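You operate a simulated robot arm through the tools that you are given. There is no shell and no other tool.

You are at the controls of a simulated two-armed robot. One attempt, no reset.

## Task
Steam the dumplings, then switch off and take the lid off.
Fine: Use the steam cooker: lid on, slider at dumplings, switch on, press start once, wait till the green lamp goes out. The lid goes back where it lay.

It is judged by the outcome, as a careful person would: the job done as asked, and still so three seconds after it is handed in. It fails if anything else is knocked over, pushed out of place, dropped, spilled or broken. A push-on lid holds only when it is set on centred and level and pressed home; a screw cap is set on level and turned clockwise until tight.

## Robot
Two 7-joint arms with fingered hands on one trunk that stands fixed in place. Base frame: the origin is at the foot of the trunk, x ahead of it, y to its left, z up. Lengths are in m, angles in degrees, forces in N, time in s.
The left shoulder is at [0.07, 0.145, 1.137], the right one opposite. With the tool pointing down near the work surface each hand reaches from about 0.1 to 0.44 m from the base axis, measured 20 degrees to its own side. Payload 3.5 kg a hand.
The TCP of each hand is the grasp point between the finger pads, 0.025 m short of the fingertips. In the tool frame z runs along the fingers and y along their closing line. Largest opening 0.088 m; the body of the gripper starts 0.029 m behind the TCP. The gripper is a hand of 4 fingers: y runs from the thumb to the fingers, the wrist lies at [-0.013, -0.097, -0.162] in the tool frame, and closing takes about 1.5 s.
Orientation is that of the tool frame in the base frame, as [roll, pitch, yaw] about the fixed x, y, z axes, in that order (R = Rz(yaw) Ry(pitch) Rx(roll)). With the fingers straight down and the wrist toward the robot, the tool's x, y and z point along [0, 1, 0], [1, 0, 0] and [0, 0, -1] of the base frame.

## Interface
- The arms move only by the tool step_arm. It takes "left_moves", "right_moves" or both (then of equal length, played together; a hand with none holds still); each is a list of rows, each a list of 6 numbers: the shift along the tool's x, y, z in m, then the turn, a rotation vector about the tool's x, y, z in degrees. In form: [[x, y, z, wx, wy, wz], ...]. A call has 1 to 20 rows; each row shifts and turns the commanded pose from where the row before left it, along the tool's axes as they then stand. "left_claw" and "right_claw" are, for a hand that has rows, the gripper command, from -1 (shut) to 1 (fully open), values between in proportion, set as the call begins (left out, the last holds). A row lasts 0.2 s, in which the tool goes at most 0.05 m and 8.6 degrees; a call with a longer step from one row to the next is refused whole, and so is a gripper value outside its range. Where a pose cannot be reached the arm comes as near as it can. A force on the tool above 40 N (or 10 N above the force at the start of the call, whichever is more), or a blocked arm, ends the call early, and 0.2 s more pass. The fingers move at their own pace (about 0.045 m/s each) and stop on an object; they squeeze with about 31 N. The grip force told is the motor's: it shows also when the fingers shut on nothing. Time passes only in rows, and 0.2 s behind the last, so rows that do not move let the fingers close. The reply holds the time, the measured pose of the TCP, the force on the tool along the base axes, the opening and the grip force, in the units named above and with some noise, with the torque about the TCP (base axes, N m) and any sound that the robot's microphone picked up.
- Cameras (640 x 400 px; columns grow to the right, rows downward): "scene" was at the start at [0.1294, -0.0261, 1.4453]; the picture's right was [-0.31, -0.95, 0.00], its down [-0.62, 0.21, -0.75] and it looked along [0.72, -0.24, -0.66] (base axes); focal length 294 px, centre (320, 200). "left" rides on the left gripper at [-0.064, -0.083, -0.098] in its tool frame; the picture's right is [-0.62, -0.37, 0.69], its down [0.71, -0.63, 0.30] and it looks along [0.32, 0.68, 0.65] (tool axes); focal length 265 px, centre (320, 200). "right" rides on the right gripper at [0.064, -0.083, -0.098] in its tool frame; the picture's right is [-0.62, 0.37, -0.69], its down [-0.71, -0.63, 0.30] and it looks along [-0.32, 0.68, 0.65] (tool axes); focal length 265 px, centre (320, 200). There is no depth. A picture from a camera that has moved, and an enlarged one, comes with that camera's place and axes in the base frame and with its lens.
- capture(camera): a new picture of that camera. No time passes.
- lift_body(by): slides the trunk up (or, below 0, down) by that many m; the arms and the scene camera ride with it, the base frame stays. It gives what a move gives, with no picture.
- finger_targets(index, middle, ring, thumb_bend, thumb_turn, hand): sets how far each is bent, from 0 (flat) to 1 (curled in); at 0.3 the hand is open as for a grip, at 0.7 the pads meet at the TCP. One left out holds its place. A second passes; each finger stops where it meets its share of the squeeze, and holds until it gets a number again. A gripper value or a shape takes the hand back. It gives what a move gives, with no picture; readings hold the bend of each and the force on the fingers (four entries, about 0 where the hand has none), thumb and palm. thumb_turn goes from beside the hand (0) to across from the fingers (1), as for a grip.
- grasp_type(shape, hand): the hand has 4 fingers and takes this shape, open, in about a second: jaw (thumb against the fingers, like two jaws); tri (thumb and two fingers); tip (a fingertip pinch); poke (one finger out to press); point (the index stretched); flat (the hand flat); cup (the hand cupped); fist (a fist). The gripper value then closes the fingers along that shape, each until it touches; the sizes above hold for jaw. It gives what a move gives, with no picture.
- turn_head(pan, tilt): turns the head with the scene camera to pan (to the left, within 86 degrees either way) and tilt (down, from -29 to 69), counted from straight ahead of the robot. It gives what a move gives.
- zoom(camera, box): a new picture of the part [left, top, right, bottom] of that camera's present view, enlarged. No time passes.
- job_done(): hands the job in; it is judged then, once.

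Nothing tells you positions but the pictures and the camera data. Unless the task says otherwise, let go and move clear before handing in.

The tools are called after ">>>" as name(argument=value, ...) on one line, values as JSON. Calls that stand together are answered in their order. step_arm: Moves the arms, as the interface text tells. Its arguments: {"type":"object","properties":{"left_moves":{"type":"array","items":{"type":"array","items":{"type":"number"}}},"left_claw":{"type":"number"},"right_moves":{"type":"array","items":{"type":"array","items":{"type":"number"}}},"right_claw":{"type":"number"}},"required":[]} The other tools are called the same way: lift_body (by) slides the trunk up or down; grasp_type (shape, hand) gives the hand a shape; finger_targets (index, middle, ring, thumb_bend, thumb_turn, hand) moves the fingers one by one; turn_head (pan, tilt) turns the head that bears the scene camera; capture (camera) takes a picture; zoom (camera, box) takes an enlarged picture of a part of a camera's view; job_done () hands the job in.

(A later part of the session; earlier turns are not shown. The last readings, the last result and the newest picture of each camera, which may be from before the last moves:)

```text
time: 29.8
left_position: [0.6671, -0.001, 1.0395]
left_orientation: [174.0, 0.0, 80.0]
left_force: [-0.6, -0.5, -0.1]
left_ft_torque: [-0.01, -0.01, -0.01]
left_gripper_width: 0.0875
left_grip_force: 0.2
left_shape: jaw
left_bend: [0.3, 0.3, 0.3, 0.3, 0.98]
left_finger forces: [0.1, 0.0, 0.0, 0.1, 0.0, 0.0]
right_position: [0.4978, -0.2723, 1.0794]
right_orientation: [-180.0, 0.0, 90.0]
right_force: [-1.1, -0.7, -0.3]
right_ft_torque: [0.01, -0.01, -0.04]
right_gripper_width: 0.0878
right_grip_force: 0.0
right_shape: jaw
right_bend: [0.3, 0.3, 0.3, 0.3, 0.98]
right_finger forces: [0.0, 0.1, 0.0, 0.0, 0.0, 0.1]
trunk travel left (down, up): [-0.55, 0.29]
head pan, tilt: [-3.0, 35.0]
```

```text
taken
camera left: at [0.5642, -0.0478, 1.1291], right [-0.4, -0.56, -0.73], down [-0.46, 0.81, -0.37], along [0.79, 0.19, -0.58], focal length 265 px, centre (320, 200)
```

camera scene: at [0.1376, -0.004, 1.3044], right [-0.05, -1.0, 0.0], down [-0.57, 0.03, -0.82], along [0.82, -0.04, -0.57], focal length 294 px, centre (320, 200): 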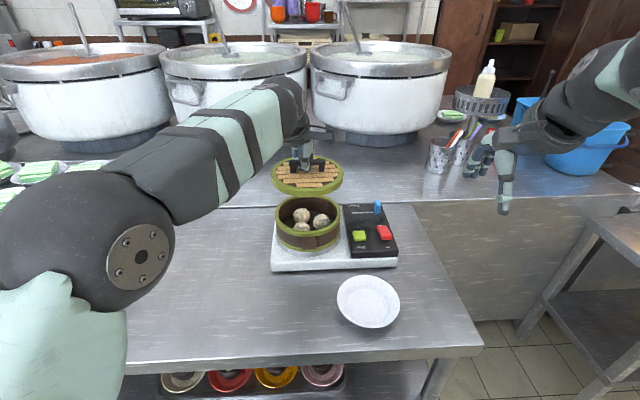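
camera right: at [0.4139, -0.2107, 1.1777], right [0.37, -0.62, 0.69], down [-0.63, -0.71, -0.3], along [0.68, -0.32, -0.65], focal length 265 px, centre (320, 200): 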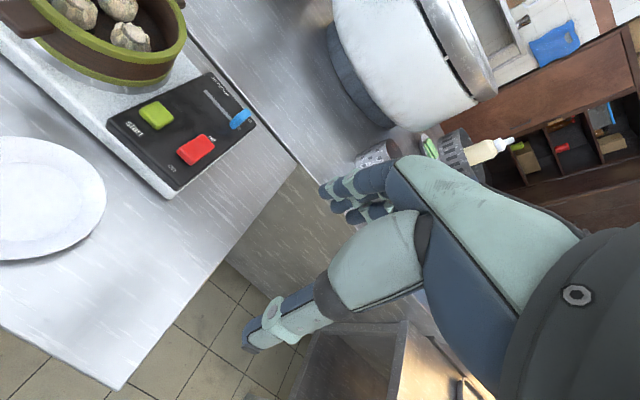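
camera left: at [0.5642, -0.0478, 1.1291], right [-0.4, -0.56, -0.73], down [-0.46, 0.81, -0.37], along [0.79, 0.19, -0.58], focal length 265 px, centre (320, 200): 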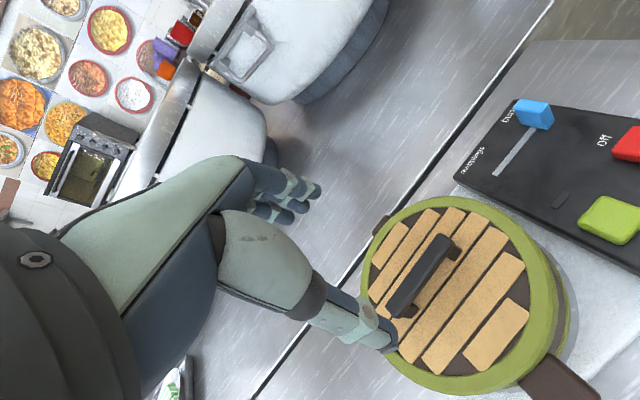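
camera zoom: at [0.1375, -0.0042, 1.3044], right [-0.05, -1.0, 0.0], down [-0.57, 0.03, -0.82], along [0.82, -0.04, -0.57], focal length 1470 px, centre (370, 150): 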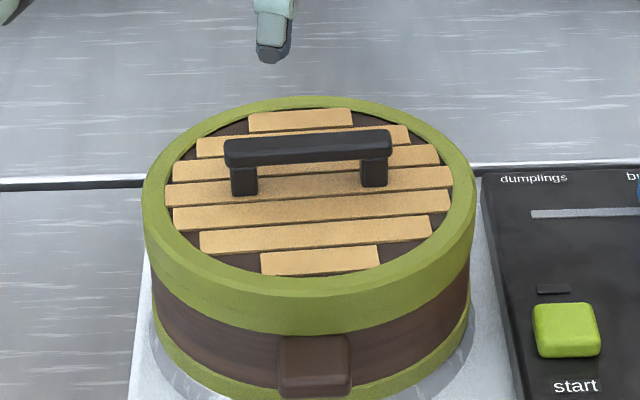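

The lid sits centred and flush on the basket. I move the left hand back out of the way and measure the panel with the right hand's camera next.

>>> step_arm(left_moves=[[0.0124, -0.029, -0.0045, 0, 0, 0], [0.0124, -0.029, -0.0045, 0, 0, 0], [0.0124, -0.029, -0.0045, 0, 0, 0], [0.0124, -0.029, -0.0045, 0, 0, 0], [0.0124, -0.029, -0.0045, 0, 0, 0], [0.0124, -0.029, -0.0045, 0, 0, 0], [0.0124, -0.029, -0.0045, 0, 0, 0], [0, 0, 0, 0, 0, 0]])

>>> grasp_type(shape="poke", hand="right")

>>> turn_head(pan=-14, tilt=38)

>>> capture(camera="right")

>>> capture(camera="scene")

```text
time: 31.6
left_position: [0.4785, 0.1179, 1.0495]
left_orientation: [174.0, -0.1, 79.9]
left_force: [0.4, -0.1, 0.2]
left_ft_torque: [0.0, 0.04, -0.01]
left_gripper_width: 0.0875
left_grip_force: 0.0
left_shape: jaw
left_bend: [0.3, 0.3, 0.3, 0.3, 0.98]
left_finger forces: [0.1, 0.0, 0.0, 0.0, 0.0, 0.0]
right_position: [0.4997, -0.2751, 1.0794]
right_orientation: [-180.0, -0.2, 90.0]
right_force: [-0.3, -0.6, -0.1]
right_ft_torque: [-0.05, 0.02, 0.02]
right_gripper_width: 0.0879
right_grip_force: 0.1
right_shape: jaw
right_bend: [0.3, 0.3, 0.3, 0.3, 0.98]
right_finger forces: [0.1, 0.0, 0.1, 0.0, 0.0, 0.0]
trunk travel left (down, up): [-0.55, 0.29]
head pan, tilt: [-3.0, 35.0]
```

```text
time: 32.5
left_position: [0.4783, 0.1203, 1.0503]
left_orientation: [174.1, 0.0, 80.0]
left_force: [0.9, 0.0, -0.6]
left_ft_torque: [-0.02, 0.0, -0.01]
left_gripper_width: 0.0876
left_grip_force: 0.0
left_shape: jaw
left_bend: [0.3, 0.3, 0.3, 0.3, 0.98]
left_finger forces: [0.0, 0.0, 0.1, 0.0, 0.0, 0.1]
right_position: [0.498, -0.2729, 1.0794]
right_orientation: [-179.9, 0.1, 90.0]
right_force: [-0.3, -0.3, 0.2]
right_ft_torque: [0.0, -0.02, 0.02]
right_gripper_width: 0.0
right_grip_force: 0.0
right_shape: poke
right_bend: [0.7, 0.7, 0.99, 1.0, 1.0]
right_finger forces: [0.0, 0.1, 0.0, 0.0, 0.0, 0.0]
trunk travel left (down, up): [-0.55, 0.29]
head pan, tilt: [-3.0, 35.0]
```

```text
time: 33.2
left_position: [0.4786, 0.1201, 1.0494]
left_orientation: [174.0, 0.0, 80.0]
left_force: [0.1, -0.9, 0.0]
left_ft_torque: [0.01, 0.02, 0.01]
left_gripper_width: 0.0877
left_grip_force: 0.1
left_shape: jaw
left_bend: [0.3, 0.3, 0.3, 0.3, 0.98]
left_finger forces: [0.0, 0.0, 0.0, 0.0, 0.0, 0.1]
right_position: [0.4988, -0.2731, 1.0788]
right_orientation: [180.0, 0.0, 90.0]
right_force: [-0.4, 1.2, 0.3]
right_ft_torque: [0.01, 0.02, -0.01]
right_gripper_width: 0.0001
right_grip_force: 0.0
right_shape: poke
right_bend: [0.7, 0.7, 0.99, 1.0, 1.0]
right_finger forces: [0.0, 0.0, 0.0, 0.0, 0.0, 0.1]
trunk travel left (down, up): [-0.55, 0.29]
head pan, tilt: [-14.0, 38.0]
```

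```text
taken
camera right: at [0.4138, -0.2106, 1.1778], right [0.37, -0.62, 0.69], down [-0.63, -0.71, -0.3], along [0.68, -0.32, -0.65], focal length 265 px, centre (320, 200)
```

right: 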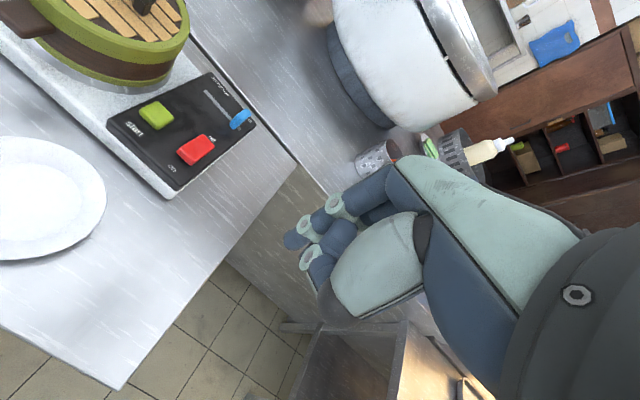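

```text
taken
camera scene: at [0.1331, -0.0203, 1.2999], right [-0.24, -0.97, 0.0], down [-0.6, 0.15, -0.79], along [0.76, -0.19, -0.62], focal length 294 px, centre (320, 200)
```

scene: 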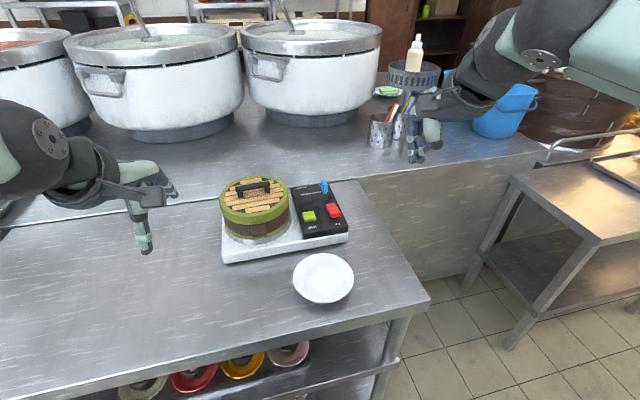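

>>> zoom(camera="right", box=[250, 130, 450, 340])

>>> zoom(camera="scene", box=[380, 70, 480, 180])

>>> zoom(camera="scene", box=[210, 160, 360, 270])

```text
1.90 times, centred on (350, 235) of right
camera zoom: at [0.4138, -0.2106, 1.1778], right [0.37, -0.62, 0.69], down [-0.63, -0.71, -0.3], along [0.68, -0.32, -0.65], focal length 506 px, centre (263, 133)
```

zoom: 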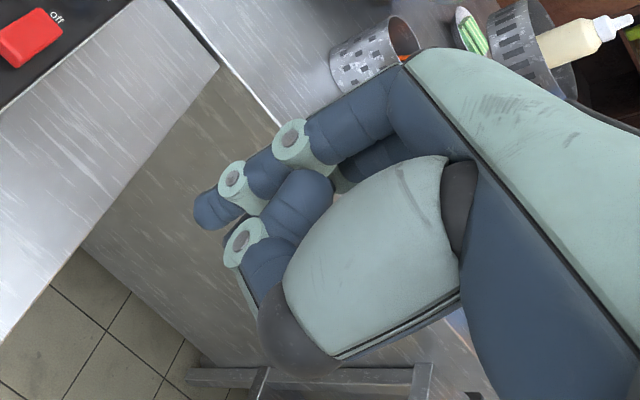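

```text
3.64 times, centred on (430, 125) of scene
camera zoom: at [0.1331, -0.0203, 1.2999], right [-0.24, -0.97, 0.0], down [-0.6, 0.15, -0.79], along [0.76, -0.19, -0.62], focal length 1069 px, centre (-80, 473)
```

zoom: 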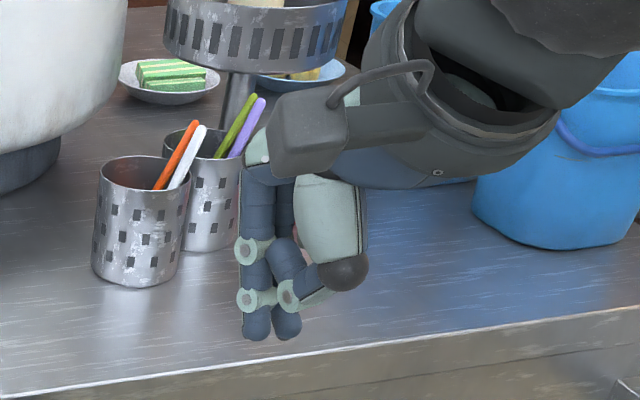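

```text
3.64 times, centred on (285, 215) of scene
camera zoom: at [0.1331, -0.0203, 1.2999], right [-0.24, -0.97, 0.0], down [-0.6, 0.15, -0.79], along [0.76, -0.19, -0.62], focal length 1069 px, centre (447, 146)
```

zoom: 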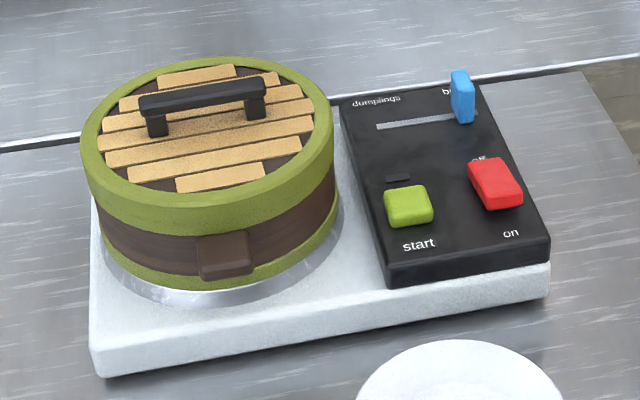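

In the poke shape two fingers point down about the grasp point. I bring the right hand over the panel's far end, above the slider, to test reach.

>>> step_arm(right_moves=[[0.00875, 0.0256, 0.01125, 0, 0, 0], [0.00875, 0.0256, 0.01125, 0, 0, 0], [0.00875, 0.0256, 0.01125, 0, 0, 0], [0.00875, 0.0256, 0.01125, 0, 0, 0], [0.00875, 0.0256, 0.01125, 0, 0, 0], [0.00875, 0.0256, 0.01125, 0, 0, 0], [0.00875, 0.0256, 0.01125, 0, 0, 0], [0.00875, 0.0256, 0.01125, 0, 0, 0], [0, 0, 0, 0, 0, 0]])

>>> capture(camera="right")

>>> capture(camera="scene")

```text
time: 35.2
left_position: [0.4778, 0.1197, 1.0494]
left_orientation: [174.0, 0.0, 80.0]
left_force: [-0.6, -0.1, 0.3]
left_ft_torque: [-0.02, 0.0, 0.0]
left_gripper_width: 0.0876
left_grip_force: 0.0
left_shape: jaw
left_bend: [0.3, 0.3, 0.3, 0.3, 0.98]
left_finger forces: [0.0, 0.0, 0.1, 0.1, 0.0, 0.0]
right_position: [0.7017, -0.2017, 0.989]
right_orientation: [180.0, 0.0, 90.0]
right_force: [0.4, 0.4, -0.1]
right_ft_torque: [0.02, -0.03, 0.0]
right_gripper_width: 0.0002
right_grip_force: 0.1
right_shape: poke
right_bend: [0.7, 0.7, 0.99, 1.0, 1.0]
right_finger forces: [0.0, 0.0, 0.0, 0.1, 0.0, 0.0]
trunk travel left (down, up): [-0.55, 0.29]
head pan, tilt: [-14.0, 38.0]
```

```text
taken
camera right: at [0.6169, -0.1394, 1.0882], right [0.37, -0.62, 0.69], down [-0.63, -0.71, -0.3], along [0.68, -0.32, -0.65], focal length 265 px, centre (320, 200)
```

right: 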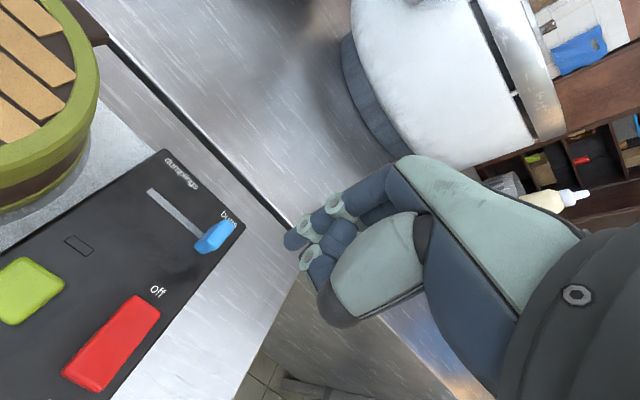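

```text
taken
camera scene: at [0.1321, -0.0207, 1.3], right [-0.24, -0.97, 0.0], down [-0.6, 0.15, -0.79], along [0.77, -0.19, -0.62], focal length 294 px, centre (320, 200)
```

scene: 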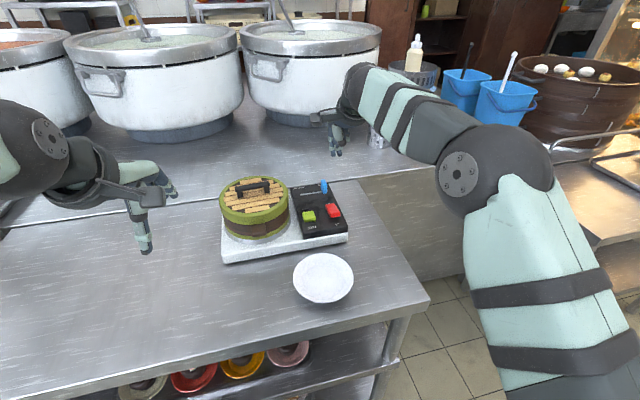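

Reach is fine. I enlarge the right camera's view of the panel to get the slider knob and switch exactly.

>>> zoom(camera="right", box=[130, 130, 330, 280])

>>> zoom(camera="right", box=[0, 200, 200, 400])

>>> zoom(camera="scene", box=[285, 130, 365, 240])

```text
2.67 times, centred on (230, 205) of right
camera zoom: at [0.6169, -0.1394, 1.0882], right [0.37, -0.62, 0.69], down [-0.63, -0.71, -0.3], along [0.68, -0.32, -0.65], focal length 708 px, centre (560, 187)
```

zoom: 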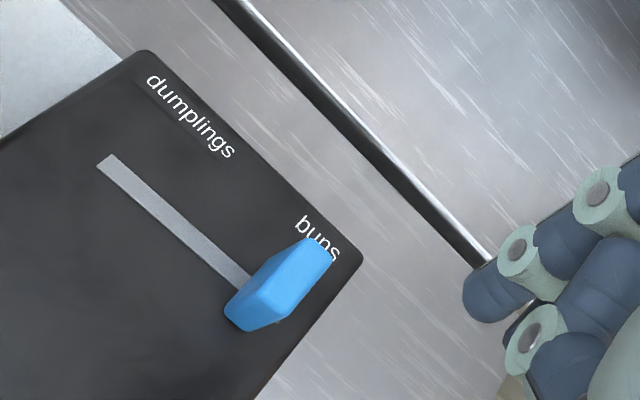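

```text
2.00 times, centred on (100, 300) of right
camera zoom: at [0.6169, -0.1394, 1.0882], right [0.37, -0.62, 0.69], down [-0.63, -0.71, -0.3], along [0.68, -0.32, -0.65], focal length 531 px, centre (760, 0)
```

zoom: 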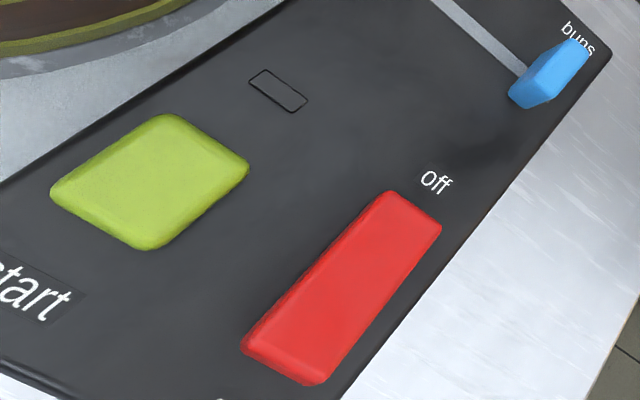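

```text
3.64 times, centred on (325, 185) of scene
camera zoom: at [0.1321, -0.0207, 1.3], right [-0.24, -0.97, 0.0], down [-0.6, 0.15, -0.79], along [0.77, -0.19, -0.62], focal length 1069 px, centre (302, 254)
```

zoom: 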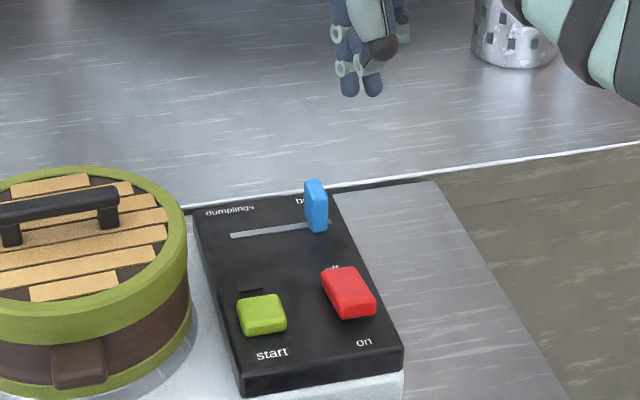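

The knob is at about (0.717, −0.176), 33 mm tall, and must go toward +y to "dumplings". I lower the two fingertips beside it, on its right.

>>> step_arm(right_moves=[[-0.0103, 0.0153, 0, 0, 0, 0], [0, 0, 0.03, 0, 0, 0], [0, 0, 0.03, 0, 0, 0], [0, 0, 0.025, 0, 0, 0], [0, 0, 0.01, 0, 0, 0], [0, 0, 0, 0, 0, 0]])

>>> capture(camera="right")

>>> zoom(camera="scene", box=[285, 130, 385, 240])

```text
time: 36.6
left_position: [0.478, 0.119, 1.0494]
left_orientation: [174.0, 0.0, 80.0]
left_force: [-0.3, -0.1, 0.6]
left_ft_torque: [-0.02, 0.01, -0.02]
left_gripper_width: 0.0877
left_grip_force: 0.1
left_shape: jaw
left_bend: [0.3, 0.3, 0.3, 0.3, 0.98]
left_finger forces: [0.0, 0.0, 0.0, 0.0, 0.0, 0.0]
right_position: [0.7178, -0.2134, 0.8939]
right_orientation: [179.9, 0.1, 90.0]
right_force: [-0.7, 0.0, 0.2]
right_ft_torque: [0.01, 0.0, 0.01]
right_gripper_width: 0.0
right_grip_force: 0.0
right_shape: poke
right_bend: [0.7, 0.7, 0.99, 1.0, 1.0]
right_finger forces: [0.0, 0.1, 0.0, 0.0, 0.0, 0.0]
trunk travel left (down, up): [-0.55, 0.29]
head pan, tilt: [-14.0, 38.0]
```

```text
taken
camera right: at [0.6329, -0.1504, 0.9928], right [0.37, -0.62, 0.69], down [-0.63, -0.71, -0.3], along [0.68, -0.32, -0.65], focal length 265 px, centre (320, 200)
```

right: 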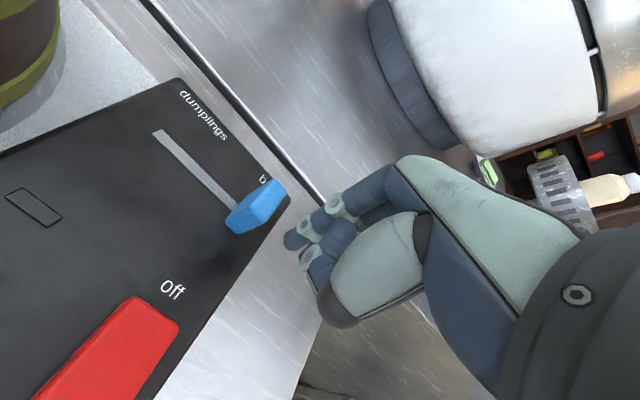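

```text
3.64 times, centred on (335, 185) of scene
camera zoom: at [0.1332, -0.0204, 1.2998], right [-0.24, -0.97, 0.0], down [-0.6, 0.15, -0.79], along [0.76, -0.19, -0.62], focal length 1069 px, centre (266, 254)
```

zoom: 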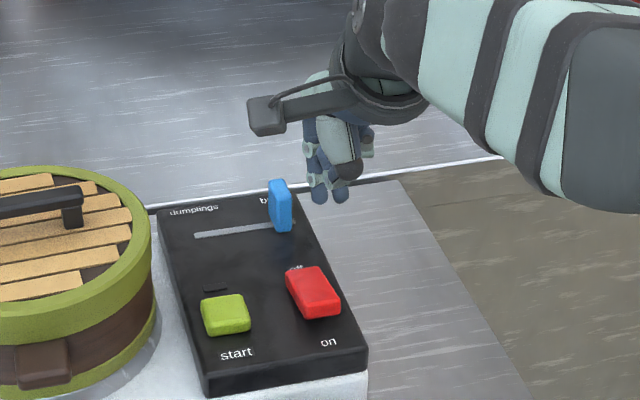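

The fingertips stand right of the knob at its mid height. I push toward +y in small steps.

>>> step_arm(right_moves=[[0.01, 0, 0, 0, 0, 0], [0.01, 0, 0, 0, 0, 0], [0.008, 0, 0, 0, 0, 0], [0.008, 0, 0, 0, 0, 0], [0.008, 0, 0, 0, 0, 0], [0, 0, 0, 0, 0, 0]])

>>> zoom(camera="scene", box=[285, 130, 385, 240])

>>> capture(camera="right")

```text
time: 38.0
left_position: [0.4787, 0.1202, 1.0496]
left_orientation: [174.0, 0.1, 80.0]
left_force: [1.3, 0.0, -0.3]
left_ft_torque: [-0.03, 0.0, 0.0]
left_gripper_width: 0.0878
left_grip_force: 0.1
left_shape: jaw
left_bend: [0.3, 0.3, 0.3, 0.3, 0.98]
left_finger forces: [0.1, 0.1, 0.1, 0.0, 0.0, 0.0]
right_position: [0.7198, -0.1679, 0.8953]
right_orientation: [-179.9, 0.0, 90.0]
right_force: [0.0, 0.4, 0.5]
right_ft_torque: [-0.02, 0.0, 0.0]
right_gripper_width: 0.0
right_grip_force: 0.2
right_shape: poke
right_bend: [0.7, 0.7, 0.99, 1.0, 1.0]
right_finger forces: [0.1, 0.0, 0.0, 0.0, 0.1, 0.0]
trunk travel left (down, up): [-0.55, 0.29]
head pan, tilt: [-14.0, 38.0]
```

```text
3.64 times, centred on (335, 185) of scene
camera zoom: at [0.1331, -0.0205, 1.2998], right [-0.24, -0.97, 0.0], down [-0.6, 0.15, -0.79], along [0.76, -0.19, -0.62], focal length 1069 px, centre (266, 254)
```

zoom: 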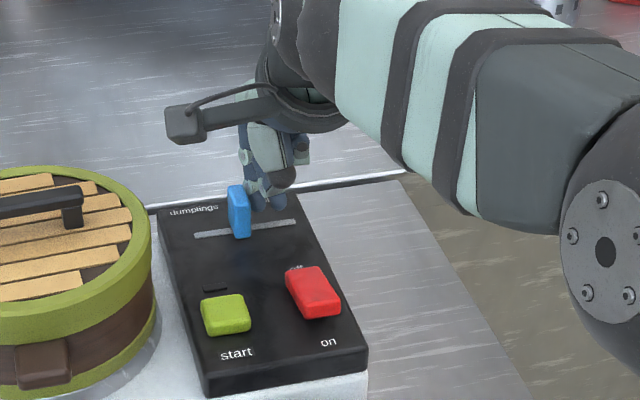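

```text
taken
camera right: at [0.634, -0.1058, 0.9933], right [0.37, -0.62, 0.69], down [-0.63, -0.71, -0.3], along [0.68, -0.32, -0.65], focal length 265 px, centre (320, 200)
```

right: 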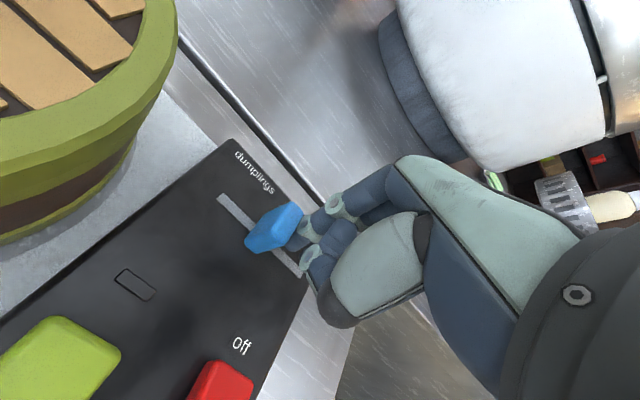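

The knob slides. About 2 cm more to the left end.

>>> step_arm(right_moves=[[0.006, 0, 0, 0, 0, 0], [0.006, 0, 0, 0, 0, 0], [0.005, 0, 0, 0, 0, 0], [0, 0, 0, 0, 0, 0]])

>>> zoom(camera="scene", box=[285, 160, 345, 210])

>>> zoom(camera="right", box=[200, 100, 380, 300])

```text
time: 39.0
left_position: [0.4779, 0.1199, 1.048]
left_orientation: [174.1, 0.1, 80.0]
left_force: [0.2, 0.2, 0.5]
left_ft_torque: [-0.02, 0.01, -0.03]
left_gripper_width: 0.088
left_grip_force: 0.0
left_shape: jaw
left_bend: [0.3, 0.3, 0.3, 0.3, 0.98]
left_finger forces: [0.0, 0.0, 0.0, 0.0, 0.1, 0.0]
right_position: [0.7185, -0.1513, 0.894]
right_orientation: [180.0, 0.0, 90.0]
right_force: [0.4, 0.5, -0.6]
right_ft_torque: [-0.01, 0.01, -0.01]
right_gripper_width: 0.0002
right_grip_force: 0.1
right_shape: poke
right_bend: [0.7, 0.7, 0.99, 1.0, 1.0]
right_finger forces: [0.0, 0.0, 0.1, 0.0, 0.1, 0.1]
trunk travel left (down, up): [-0.55, 0.29]
head pan, tilt: [-14.0, 38.0]
```

```text
8.00 times, centred on (315, 185) of scene
camera zoom: at [0.1331, -0.0205, 1.2998], right [-0.24, -0.97, 0.0], down [-0.6, 0.15, -0.79], along [0.76, -0.19, -0.62], focal length 2352 px, centre (360, 320)
```

zoom: 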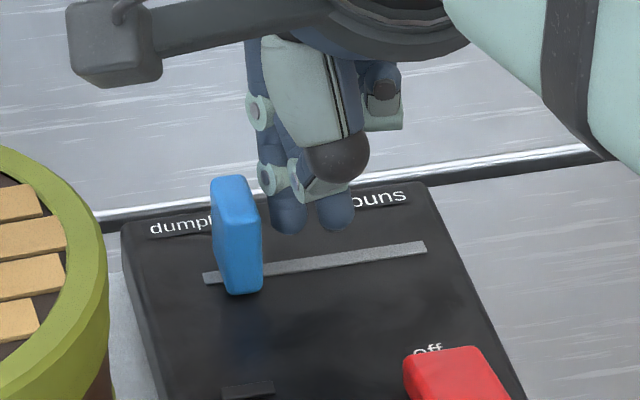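

```text
2.00 times, centred on (290, 200) of right
camera zoom: at [0.6341, -0.0886, 0.9933], right [0.37, -0.62, 0.69], down [-0.63, -0.71, -0.3], along [0.68, -0.32, -0.65], focal length 531 px, centre (380, 200)
```

zoom: 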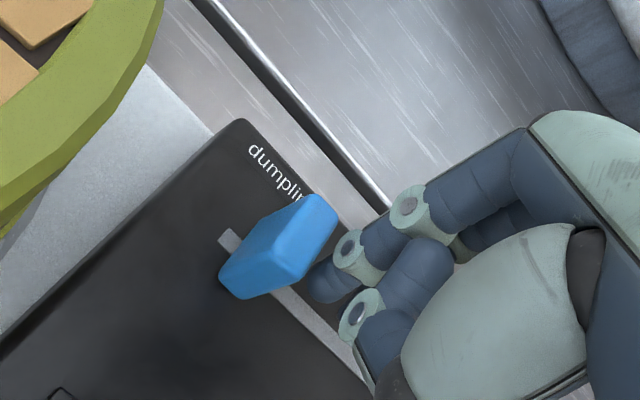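

>>> step_arm(right_moves=[[0.002, 0, 0, 0, 0, 0], [0.002, 0, 0, 0, 0, 0], [0, 0, 0, 0, 0, 0]])

>>> zoom(camera="scene", box=[285, 160, 345, 210])

```text
time: 39.8
left_position: [0.478, 0.1199, 1.0493]
left_orientation: [174.0, 0.0, 80.0]
left_force: [-0.1, 0.3, 0.3]
left_ft_torque: [-0.01, 0.04, 0.0]
left_gripper_width: 0.0879
left_grip_force: 0.0
left_shape: jaw
left_bend: [0.3, 0.3, 0.3, 0.3, 0.98]
left_finger forces: [0.0, 0.0, 0.0, 0.0, 0.0, 0.0]
right_position: [0.7192, -0.1492, 0.8944]
right_orientation: [180.0, 0.0, 89.9]
right_force: [0.2, 0.1, 0.2]
right_ft_torque: [0.07, 0.03, -0.02]
right_gripper_width: 0.0
right_grip_force: 0.1
right_shape: poke
right_bend: [0.7, 0.7, 0.99, 1.0, 1.0]
right_finger forces: [0.0, 0.0, 0.1, 0.1, 0.0, 0.0]
trunk travel left (down, up): [-0.55, 0.29]
head pan, tilt: [-14.0, 38.0]
```

```text
8.00 times, centred on (315, 185) of scene
camera zoom: at [0.1332, -0.0204, 1.2998], right [-0.24, -0.97, 0.0], down [-0.6, 0.15, -0.79], along [0.76, -0.19, -0.62], focal length 2352 px, centre (360, 320)
```

zoom: 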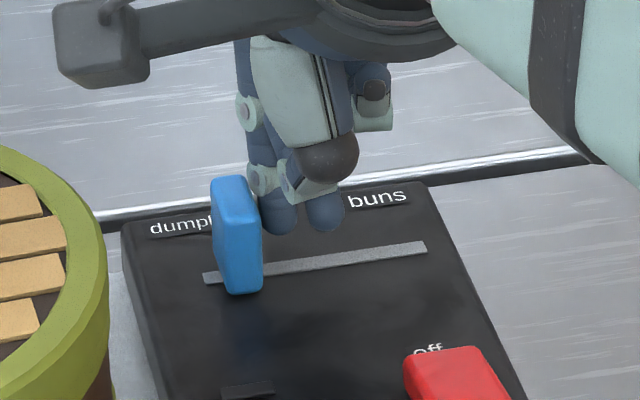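

>>> step_arm(right_moves=[[0.002, 0, 0, 0, 0, 0], [0.002, 0, 0, 0, 0, 0], [0, 0, 0, 0, 0, 0]])

>>> zoom(camera="scene", box=[285, 160, 345, 210])

>>> zoom(camera="right", box=[200, 100, 380, 300])

```text
time: 40.6
left_position: [0.4783, 0.1196, 1.0495]
left_orientation: [174.0, -0.1, 80.0]
left_force: [0.6, 0.9, -0.5]
left_ft_torque: [-0.01, -0.04, 0.01]
left_gripper_width: 0.0876
left_grip_force: 0.0
left_shape: jaw
left_bend: [0.3, 0.3, 0.3, 0.3, 0.98]
left_finger forces: [0.0, 0.0, 0.0, 0.1, 0.0, 0.1]
right_position: [0.7183, -0.1457, 0.8952]
right_orientation: [-180.0, 0.0, 89.9]
right_force: [1.6, -5.6, 1.1]
right_ft_torque: [-0.03, 0.0, -0.07]
right_gripper_width: 0.0002
right_grip_force: 0.0
right_shape: poke
right_bend: [0.7, 0.7, 0.99, 1.0, 1.0]
right_finger forces: [5.2, 0.0, 0.0, 0.0, 0.0, 0.0]
trunk travel left (down, up): [-0.55, 0.29]
head pan, tilt: [-14.0, 38.0]
```

```text
8.00 times, centred on (315, 185) of scene
camera zoom: at [0.1332, -0.0215, 1.2998], right [-0.24, -0.97, 0.0], down [-0.6, 0.15, -0.79], along [0.76, -0.19, -0.62], focal length 2352 px, centre (360, 320)
```

zoom: 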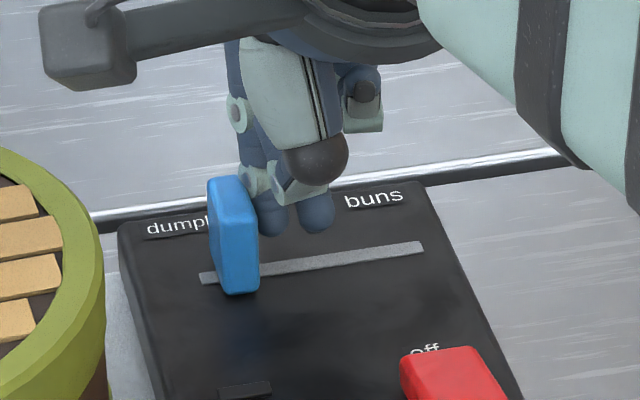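

```text
2.00 times, centred on (290, 200) of right
camera zoom: at [0.6344, -0.0833, 0.9933], right [0.37, -0.62, 0.69], down [-0.63, -0.71, -0.3], along [0.68, -0.33, -0.65], focal length 531 px, centre (380, 200)
```

zoom: 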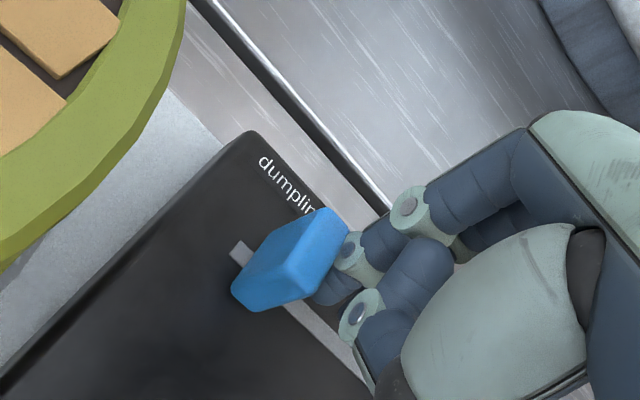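

The knob is against its end stop (5.6 N, no motion): slider at dumplings. I back off and rise.

>>> step_arm(right_moves=[[-0.006, 0, 0, 0, 0, 0], [-0.01, 0, 0, 0, 0, 0], [-0.01, 0, -0.01, 0, 0, 0], [0, 0, -0.03, 0, 0, 0], [0, 0, -0.02, 0, 0, 0], [0, 0, 0, 0, 0, 0]])

>>> zoom(camera="scene", box=[285, 160, 365, 240])

>>> capture(camera="right")

```text
time: 42.0
left_position: [0.4783, 0.1208, 1.0503]
left_orientation: [174.0, 0.0, 80.1]
left_force: [0.2, 0.8, 0.3]
left_ft_torque: [-0.01, -0.02, 0.01]
left_gripper_width: 0.0877
left_grip_force: 0.0
left_shape: jaw
left_bend: [0.3, 0.3, 0.3, 0.3, 0.98]
left_finger forces: [0.1, 0.1, 0.0, 0.0, 0.1, 0.1]
right_position: [0.7186, -0.1695, 0.9532]
right_orientation: [-180.0, 0.0, 90.1]
right_force: [0.2, 0.1, -0.1]
right_ft_torque: [0.02, 0.0, 0.01]
right_gripper_width: 0.0001
right_grip_force: 0.1
right_shape: poke
right_bend: [0.7, 0.7, 0.99, 1.0, 1.0]
right_finger forces: [0.0, 0.0, 0.0, 0.0, 0.1, 0.0]
trunk travel left (down, up): [-0.55, 0.29]
head pan, tilt: [-14.0, 38.0]
```

```text
5.00 times, centred on (325, 200) of scene
camera zoom: at [0.1332, -0.0203, 1.2998], right [-0.24, -0.97, 0.0], down [-0.6, 0.15, -0.79], along [0.76, -0.19, -0.62], focal length 1470 px, centre (295, 200)
```

zoom: 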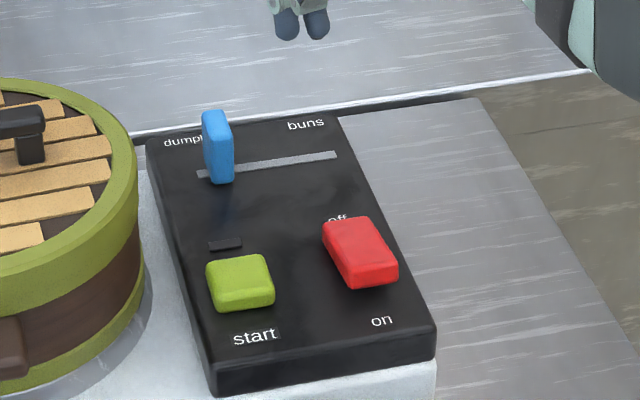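

```text
taken
camera right: at [0.6344, -0.1078, 1.0521], right [0.37, -0.62, 0.69], down [-0.63, -0.71, -0.3], along [0.68, -0.32, -0.65], focal length 265 px, centre (320, 200)
```

right: 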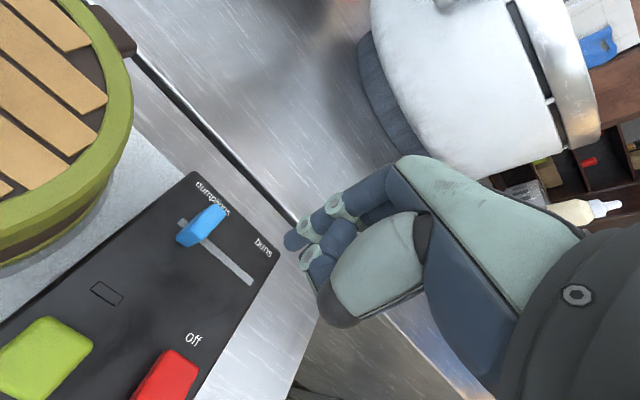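

The slider now sits at "dumplings". Next, the red rocker: its near half ("on") is at about (0.617, −0.175), so I bring the fingertips above it.

>>> step_arm(right_moves=[[-0.0019, -0.0254, 0, 0, 0, 0], [-0.0019, -0.0254, 0, 0, 0, 0], [-0.0019, -0.0254, 0, 0, 0, 0], [-0.0018, -0.0254, 0, 0, 0, 0], [0, 0, 0.02, 0, 0, 0], [0, 0, 0.02, 0, 0, 0], [0, 0, 0, 0, 0, 0]])

>>> zoom(camera="scene", box=[285, 160, 365, 240])

>>> capture(camera="right")

```text
time: 43.6
left_position: [0.4781, 0.1198, 1.0494]
left_orientation: [174.0, 0.0, 80.0]
left_force: [-0.2, -0.5, -0.2]
left_ft_torque: [-0.01, 0.02, -0.01]
left_gripper_width: 0.0874
left_grip_force: 0.1
left_shape: jaw
left_bend: [0.3, 0.3, 0.3, 0.3, 0.98]
left_finger forces: [0.0, 0.0, 0.0, 0.0, 0.1, 0.0]
right_position: [0.6161, -0.1769, 0.9147]
right_orientation: [180.0, 0.1, 90.0]
right_force: [0.3, 0.1, 0.1]
right_ft_torque: [0.01, 0.06, -0.04]
right_gripper_width: 0.0
right_grip_force: 0.1
right_shape: poke
right_bend: [0.7, 0.7, 0.99, 1.0, 1.0]
right_finger forces: [0.1, 0.0, 0.0, 0.0, 0.0, 0.0]
trunk travel left (down, up): [-0.55, 0.29]
head pan, tilt: [-14.0, 38.0]
```

```text
5.00 times, centred on (325, 200) of scene
camera zoom: at [0.1328, -0.0203, 1.2999], right [-0.24, -0.97, 0.0], down [-0.6, 0.15, -0.79], along [0.76, -0.19, -0.62], focal length 1470 px, centre (295, 200)
```

zoom: 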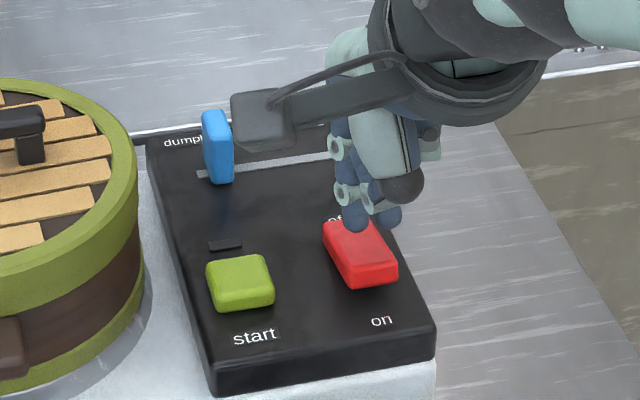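

```text
taken
camera right: at [0.5329, -0.1141, 1.0133], right [0.37, -0.62, 0.69], down [-0.63, -0.71, -0.3], along [0.68, -0.32, -0.65], focal length 265 px, centre (320, 200)
```

right: 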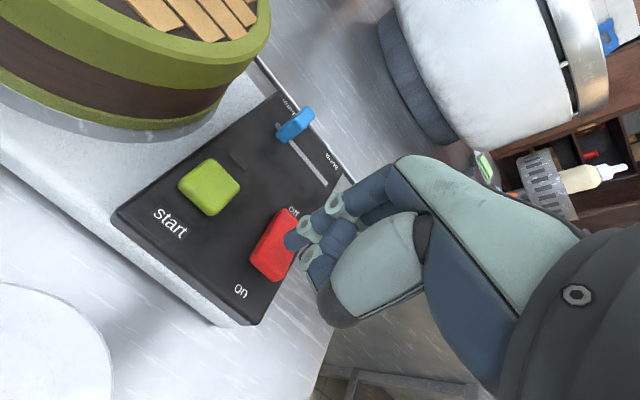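

The tips are over the near half. I shift 4 mm forward and press down gently.

>>> step_arm(right_moves=[[0, 0.004, 0.008, 0, 0, 0], [0, 0, 0.006, 0, 0, 0], [0, 0, 0.003, 0, 0, 0], [0, 0, 0.002, 0, 0, 0], [0, 0, 0.002, 0, 0, 0], [0, 0, 0, 0, 0, 0]])

>>> zoom(camera="scene", box=[285, 160, 365, 240])

```text
time: 45.0
left_position: [0.4764, 0.1197, 1.0495]
left_orientation: [173.9, 0.0, 80.0]
left_force: [0.5, -0.7, -0.1]
left_ft_torque: [-0.03, -0.01, -0.01]
left_gripper_width: 0.0876
left_grip_force: 0.1
left_shape: jaw
left_bend: [0.3, 0.3, 0.3, 0.3, 0.98]
left_finger forces: [0.1, 0.0, 0.0, 0.1, 0.1, 0.0]
right_position: [0.6196, -0.1776, 0.8971]
right_orientation: [179.6, 0.0, 90.0]
right_force: [0.1, 1.2, 10.8]
right_ft_torque: [0.11, -0.02, 0.02]
right_gripper_width: 0.0002
right_grip_force: 0.0
right_shape: poke
right_bend: [0.7, 0.7, 0.99, 1.0, 1.0]
right_finger forces: [9.8, 0.3, 0.0, 0.0, 0.0, 0.1]
trunk travel left (down, up): [-0.55, 0.29]
head pan, tilt: [-14.0, 38.0]
```

```text
5.00 times, centred on (325, 200) of scene
camera zoom: at [0.1312, -0.0197, 1.3002], right [-0.24, -0.97, 0.0], down [-0.6, 0.15, -0.79], along [0.77, -0.19, -0.61], focal length 1470 px, centre (295, 200)
```

zoom: 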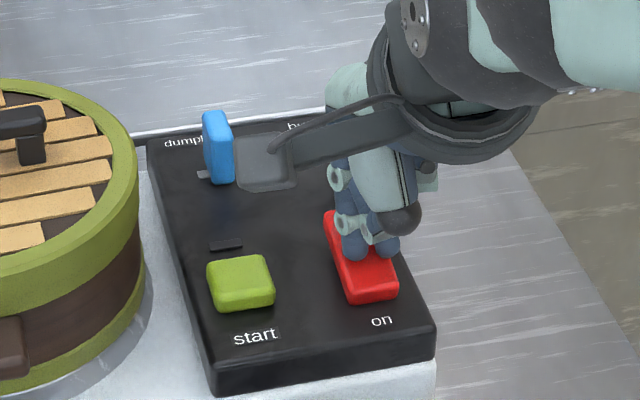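

The rocker has tipped toward "on". I lift off and check.

>>> step_arm(right_moves=[[0, 0, -0.006, 0, 0, 0], [0, 0, -0.015, 0, 0, 0], [0, 0.0, -0.03, 0, 0, 0], [-0.03, 0, -0.01, 0, 0, 0], [0, 0, 0, 0, 0, 0]])

>>> zoom(camera="scene", box=[285, 160, 365, 240])

>>> capture(camera="right")

```text
time: 46.2
left_position: [0.4779, 0.1201, 1.0493]
left_orientation: [174.1, 0.1, 79.9]
left_force: [-0.4, 0.0, -0.1]
left_ft_torque: [-0.02, 0.0, -0.03]
left_gripper_width: 0.0878
left_grip_force: 0.1
left_shape: jaw
left_bend: [0.3, 0.3, 0.3, 0.3, 0.98]
left_finger forces: [0.1, 0.1, 0.0, 0.0, 0.0, 0.0]
right_position: [0.6216, -0.2081, 0.9553]
right_orientation: [-180.0, 0.0, 90.0]
right_force: [-0.7, -0.3, 0.1]
right_ft_torque: [0.0, -0.01, 0.02]
right_gripper_width: 0.0002
right_grip_force: 0.0
right_shape: poke
right_bend: [0.7, 0.7, 0.99, 1.0, 1.0]
right_finger forces: [0.0, 0.0, 0.0, 0.0, 0.0, 0.0]
trunk travel left (down, up): [-0.55, 0.29]
head pan, tilt: [-14.0, 38.0]
```

```text
5.00 times, centred on (325, 200) of scene
camera zoom: at [0.133, -0.0193, 1.2999], right [-0.24, -0.97, 0.0], down [-0.6, 0.15, -0.79], along [0.76, -0.19, -0.62], focal length 1470 px, centre (295, 200)
```

zoom: 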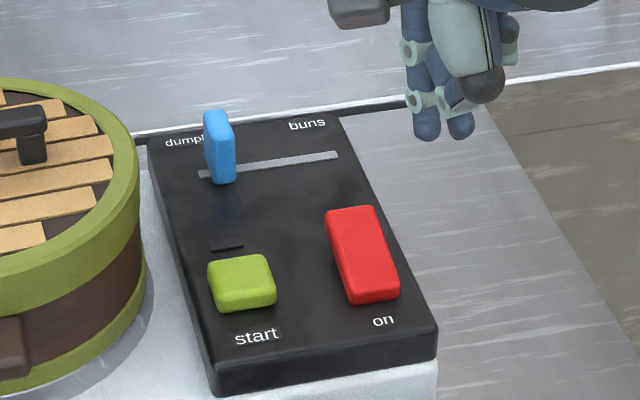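

```text
taken
camera right: at [0.5369, -0.1454, 1.0543], right [0.37, -0.62, 0.69], down [-0.63, -0.71, -0.3], along [0.68, -0.32, -0.65], focal length 265 px, centre (320, 200)
```

right: 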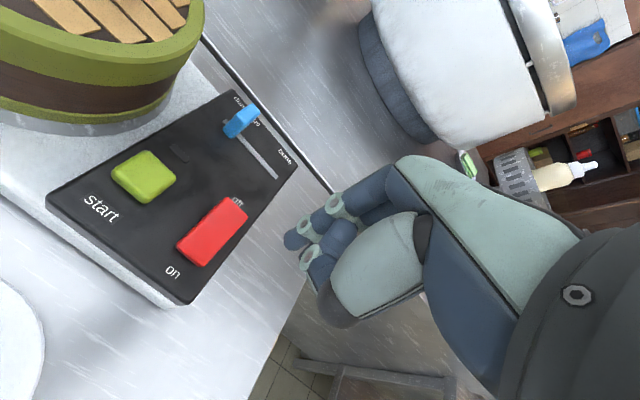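

The rocker now stays tipped to "on". Next I position the fingertips above the green start button at (0.6225, −0.118).

>>> step_arm(right_moves=[[0.022, 0.001, 0, 0, 0, 0], [0.022, 0.001, 0, 0, 0, 0], [0.022, 0.001, 0, 0, 0, 0], [0.022, 0.001, 0, 0, 0, 0], [0, 0, 0.025, 0, 0, 0], [0, 0, 0.02, 0, 0, 0], [0, 0, 0, 0, 0, 0]])

>>> zoom(camera="scene", box=[265, 160, 365, 240])

>>> capture(camera="right")

```text
time: 47.8
left_position: [0.4778, 0.1215, 1.0501]
left_orientation: [174.0, 0.0, 80.0]
left_force: [0.5, 0.2, 0.6]
left_ft_torque: [0.04, 0.02, -0.03]
left_gripper_width: 0.088
left_grip_force: 0.0
left_shape: jaw
left_bend: [0.3, 0.3, 0.3, 0.3, 0.98]
left_finger forces: [0.1, 0.0, 0.0, 0.1, 0.0, 0.0]
right_position: [0.6264, -0.1203, 0.9087]
right_orientation: [180.0, 0.0, 89.9]
right_force: [-0.5, 0.7, 0.5]
right_ft_torque: [0.0, 0.0, -0.01]
right_gripper_width: 0.0001
right_grip_force: 0.0
right_shape: poke
right_bend: [0.7, 0.7, 0.99, 1.0, 1.0]
right_finger forces: [0.0, 0.0, 0.0, 0.0, 0.0, 0.1]
trunk travel left (down, up): [-0.55, 0.29]
head pan, tilt: [-14.0, 38.0]
```

```text
5.00 times, centred on (315, 200) of scene
camera zoom: at [0.1328, -0.0203, 1.2999], right [-0.24, -0.97, 0.0], down [-0.6, 0.15, -0.79], along [0.76, -0.19, -0.62], focal length 1470 px, centre (345, 200)
```

zoom: 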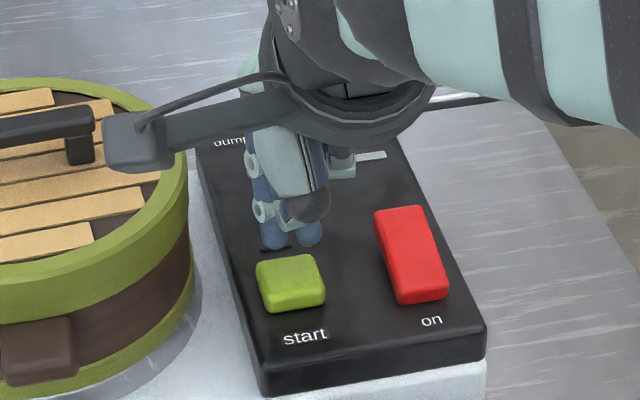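

```text
taken
camera right: at [0.5409, -0.0567, 1.0086], right [0.37, -0.62, 0.69], down [-0.63, -0.71, -0.3], along [0.68, -0.32, -0.65], focal length 265 px, centre (320, 200)
```

right: 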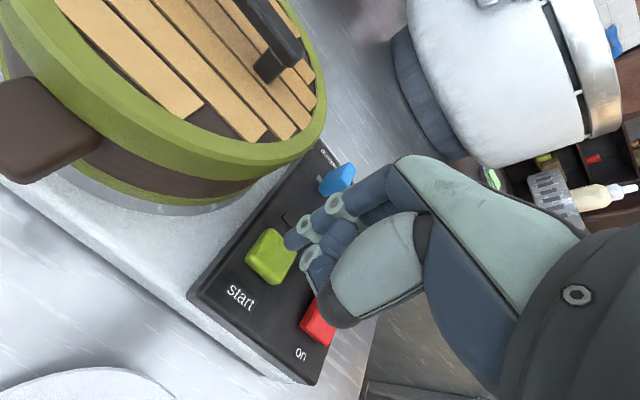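

The fingertips are centred over the button. I press it once.

>>> step_arm(right_moves=[[0, 0, 0.012, 0, 0, 0], [0, 0, 0.004, 0, 0, 0], [0, 0, 0.002, 0, 0, 0], [0, 0, 0.002, 0, 0, 0], [0, 0, 0, 0, 0, 0]])

>>> zoom(camera="scene", box=[265, 160, 365, 240])

```text
time: 49.0
left_position: [0.4783, 0.1203, 1.0497]
left_orientation: [174.0, 0.0, 80.0]
left_force: [-0.4, -0.3, 0.2]
left_ft_torque: [-0.03, -0.02, 0.01]
left_gripper_width: 0.0877
left_grip_force: 0.0
left_shape: jaw
left_bend: [0.3, 0.3, 0.3, 0.3, 0.98]
left_finger forces: [0.0, 0.1, 0.0, 0.0, 0.0, 0.1]
right_position: [0.6249, -0.1202, 0.8906]
right_orientation: [179.9, 0.0, 90.0]
right_force: [0.9, 0.1, 2.1]
right_ft_torque: [-0.03, -0.02, 0.0]
right_gripper_width: 0.0001
right_grip_force: 0.0
right_shape: poke
right_bend: [0.7, 0.7, 0.99, 1.0, 1.0]
right_finger forces: [0.0, 2.9, 0.1, 0.0, 0.0, 0.1]
trunk travel left (down, up): [-0.55, 0.29]
head pan, tilt: [-14.0, 38.0]
heard: click
```

```text
5.00 times, centred on (315, 200) of scene
camera zoom: at [0.1328, -0.0202, 1.2999], right [-0.24, -0.97, 0.0], down [-0.6, 0.15, -0.79], along [0.76, -0.19, -0.62], focal length 1470 px, centre (345, 200)
```

zoom: 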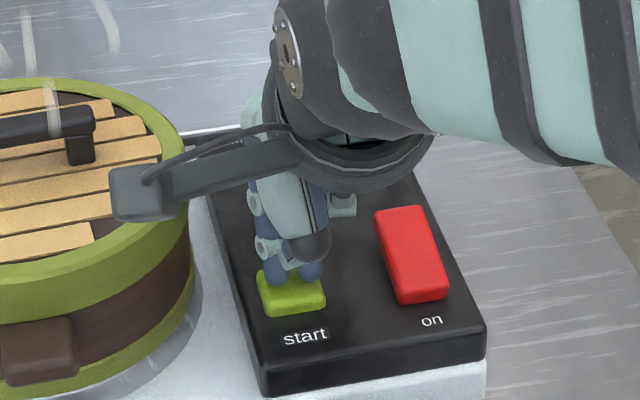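

A click was heard and steam rises from the lid: it has started. I lift straight off and look for the green lamp.

>>> step_arm(right_moves=[[0, 0, -0.01, 0, 0, 0], [0, 0, -0.02, 0, 0, 0], [-0.02, 0, -0.03, 0, 0, 0], [-0.03, -0.02, 0, 0, 0, 0], [-0.03, -0.03, 0, 0, 0, 0], [-0.03, -0.03, 0, 0, 0, 0]])

>>> zoom(camera="scene", box=[215, 150, 365, 250])

>>> capture(camera="right")

```text
time: 50.4
left_position: [0.4773, 0.118, 1.0503]
left_orientation: [173.9, 0.0, 80.0]
left_force: [0.6, 0.5, 0.9]
left_ft_torque: [0.0, 0.0, 0.04]
left_gripper_width: 0.0876
left_grip_force: 0.1
left_shape: jaw
left_bend: [0.3, 0.3, 0.3, 0.3, 0.98]
left_finger forces: [0.0, 0.0, 0.0, 0.0, 0.0, 0.0]
right_position: [0.5425, -0.2295, 0.9492]
right_orientation: [179.9, 0.0, 90.1]
right_force: [-0.4, -0.2, 0.1]
right_ft_torque: [-0.02, -0.01, 0.0]
right_gripper_width: 0.0
right_grip_force: 0.1
right_shape: poke
right_bend: [0.7, 0.7, 0.99, 1.0, 1.0]
right_finger forces: [0.1, 0.0, 0.0, 0.0, 0.0, 0.0]
trunk travel left (down, up): [-0.55, 0.29]
head pan, tilt: [-14.0, 38.0]
```

```text
4.00 times, centred on (290, 200) of scene
camera zoom: at [0.1316, -0.0215, 1.3], right [-0.24, -0.97, 0.0], down [-0.6, 0.15, -0.79], along [0.77, -0.19, -0.61], focal length 1176 px, centre (440, 200)
```

zoom: 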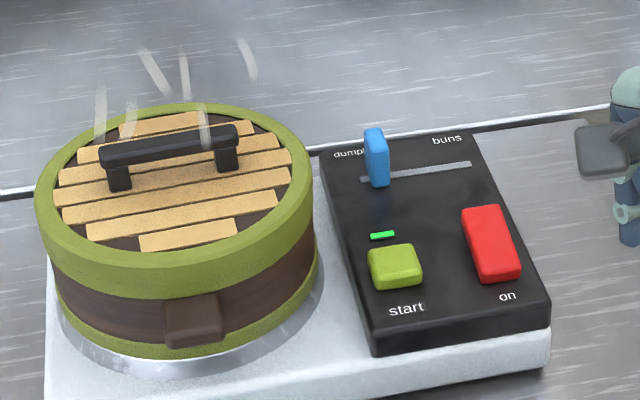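

```text
taken
camera right: at [0.4586, -0.1669, 1.0477], right [0.37, -0.62, 0.69], down [-0.63, -0.71, -0.31], along [0.68, -0.32, -0.65], focal length 265 px, centre (320, 200)
```

right: 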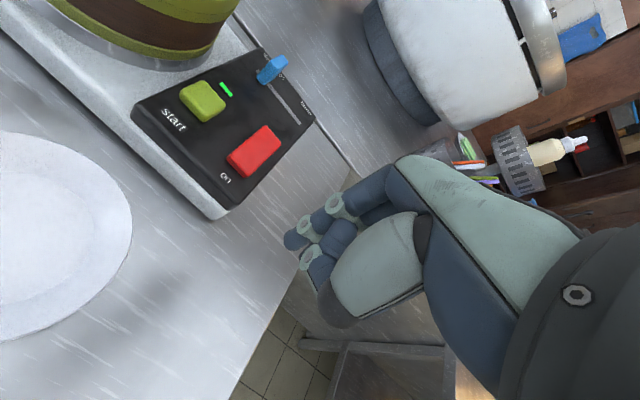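

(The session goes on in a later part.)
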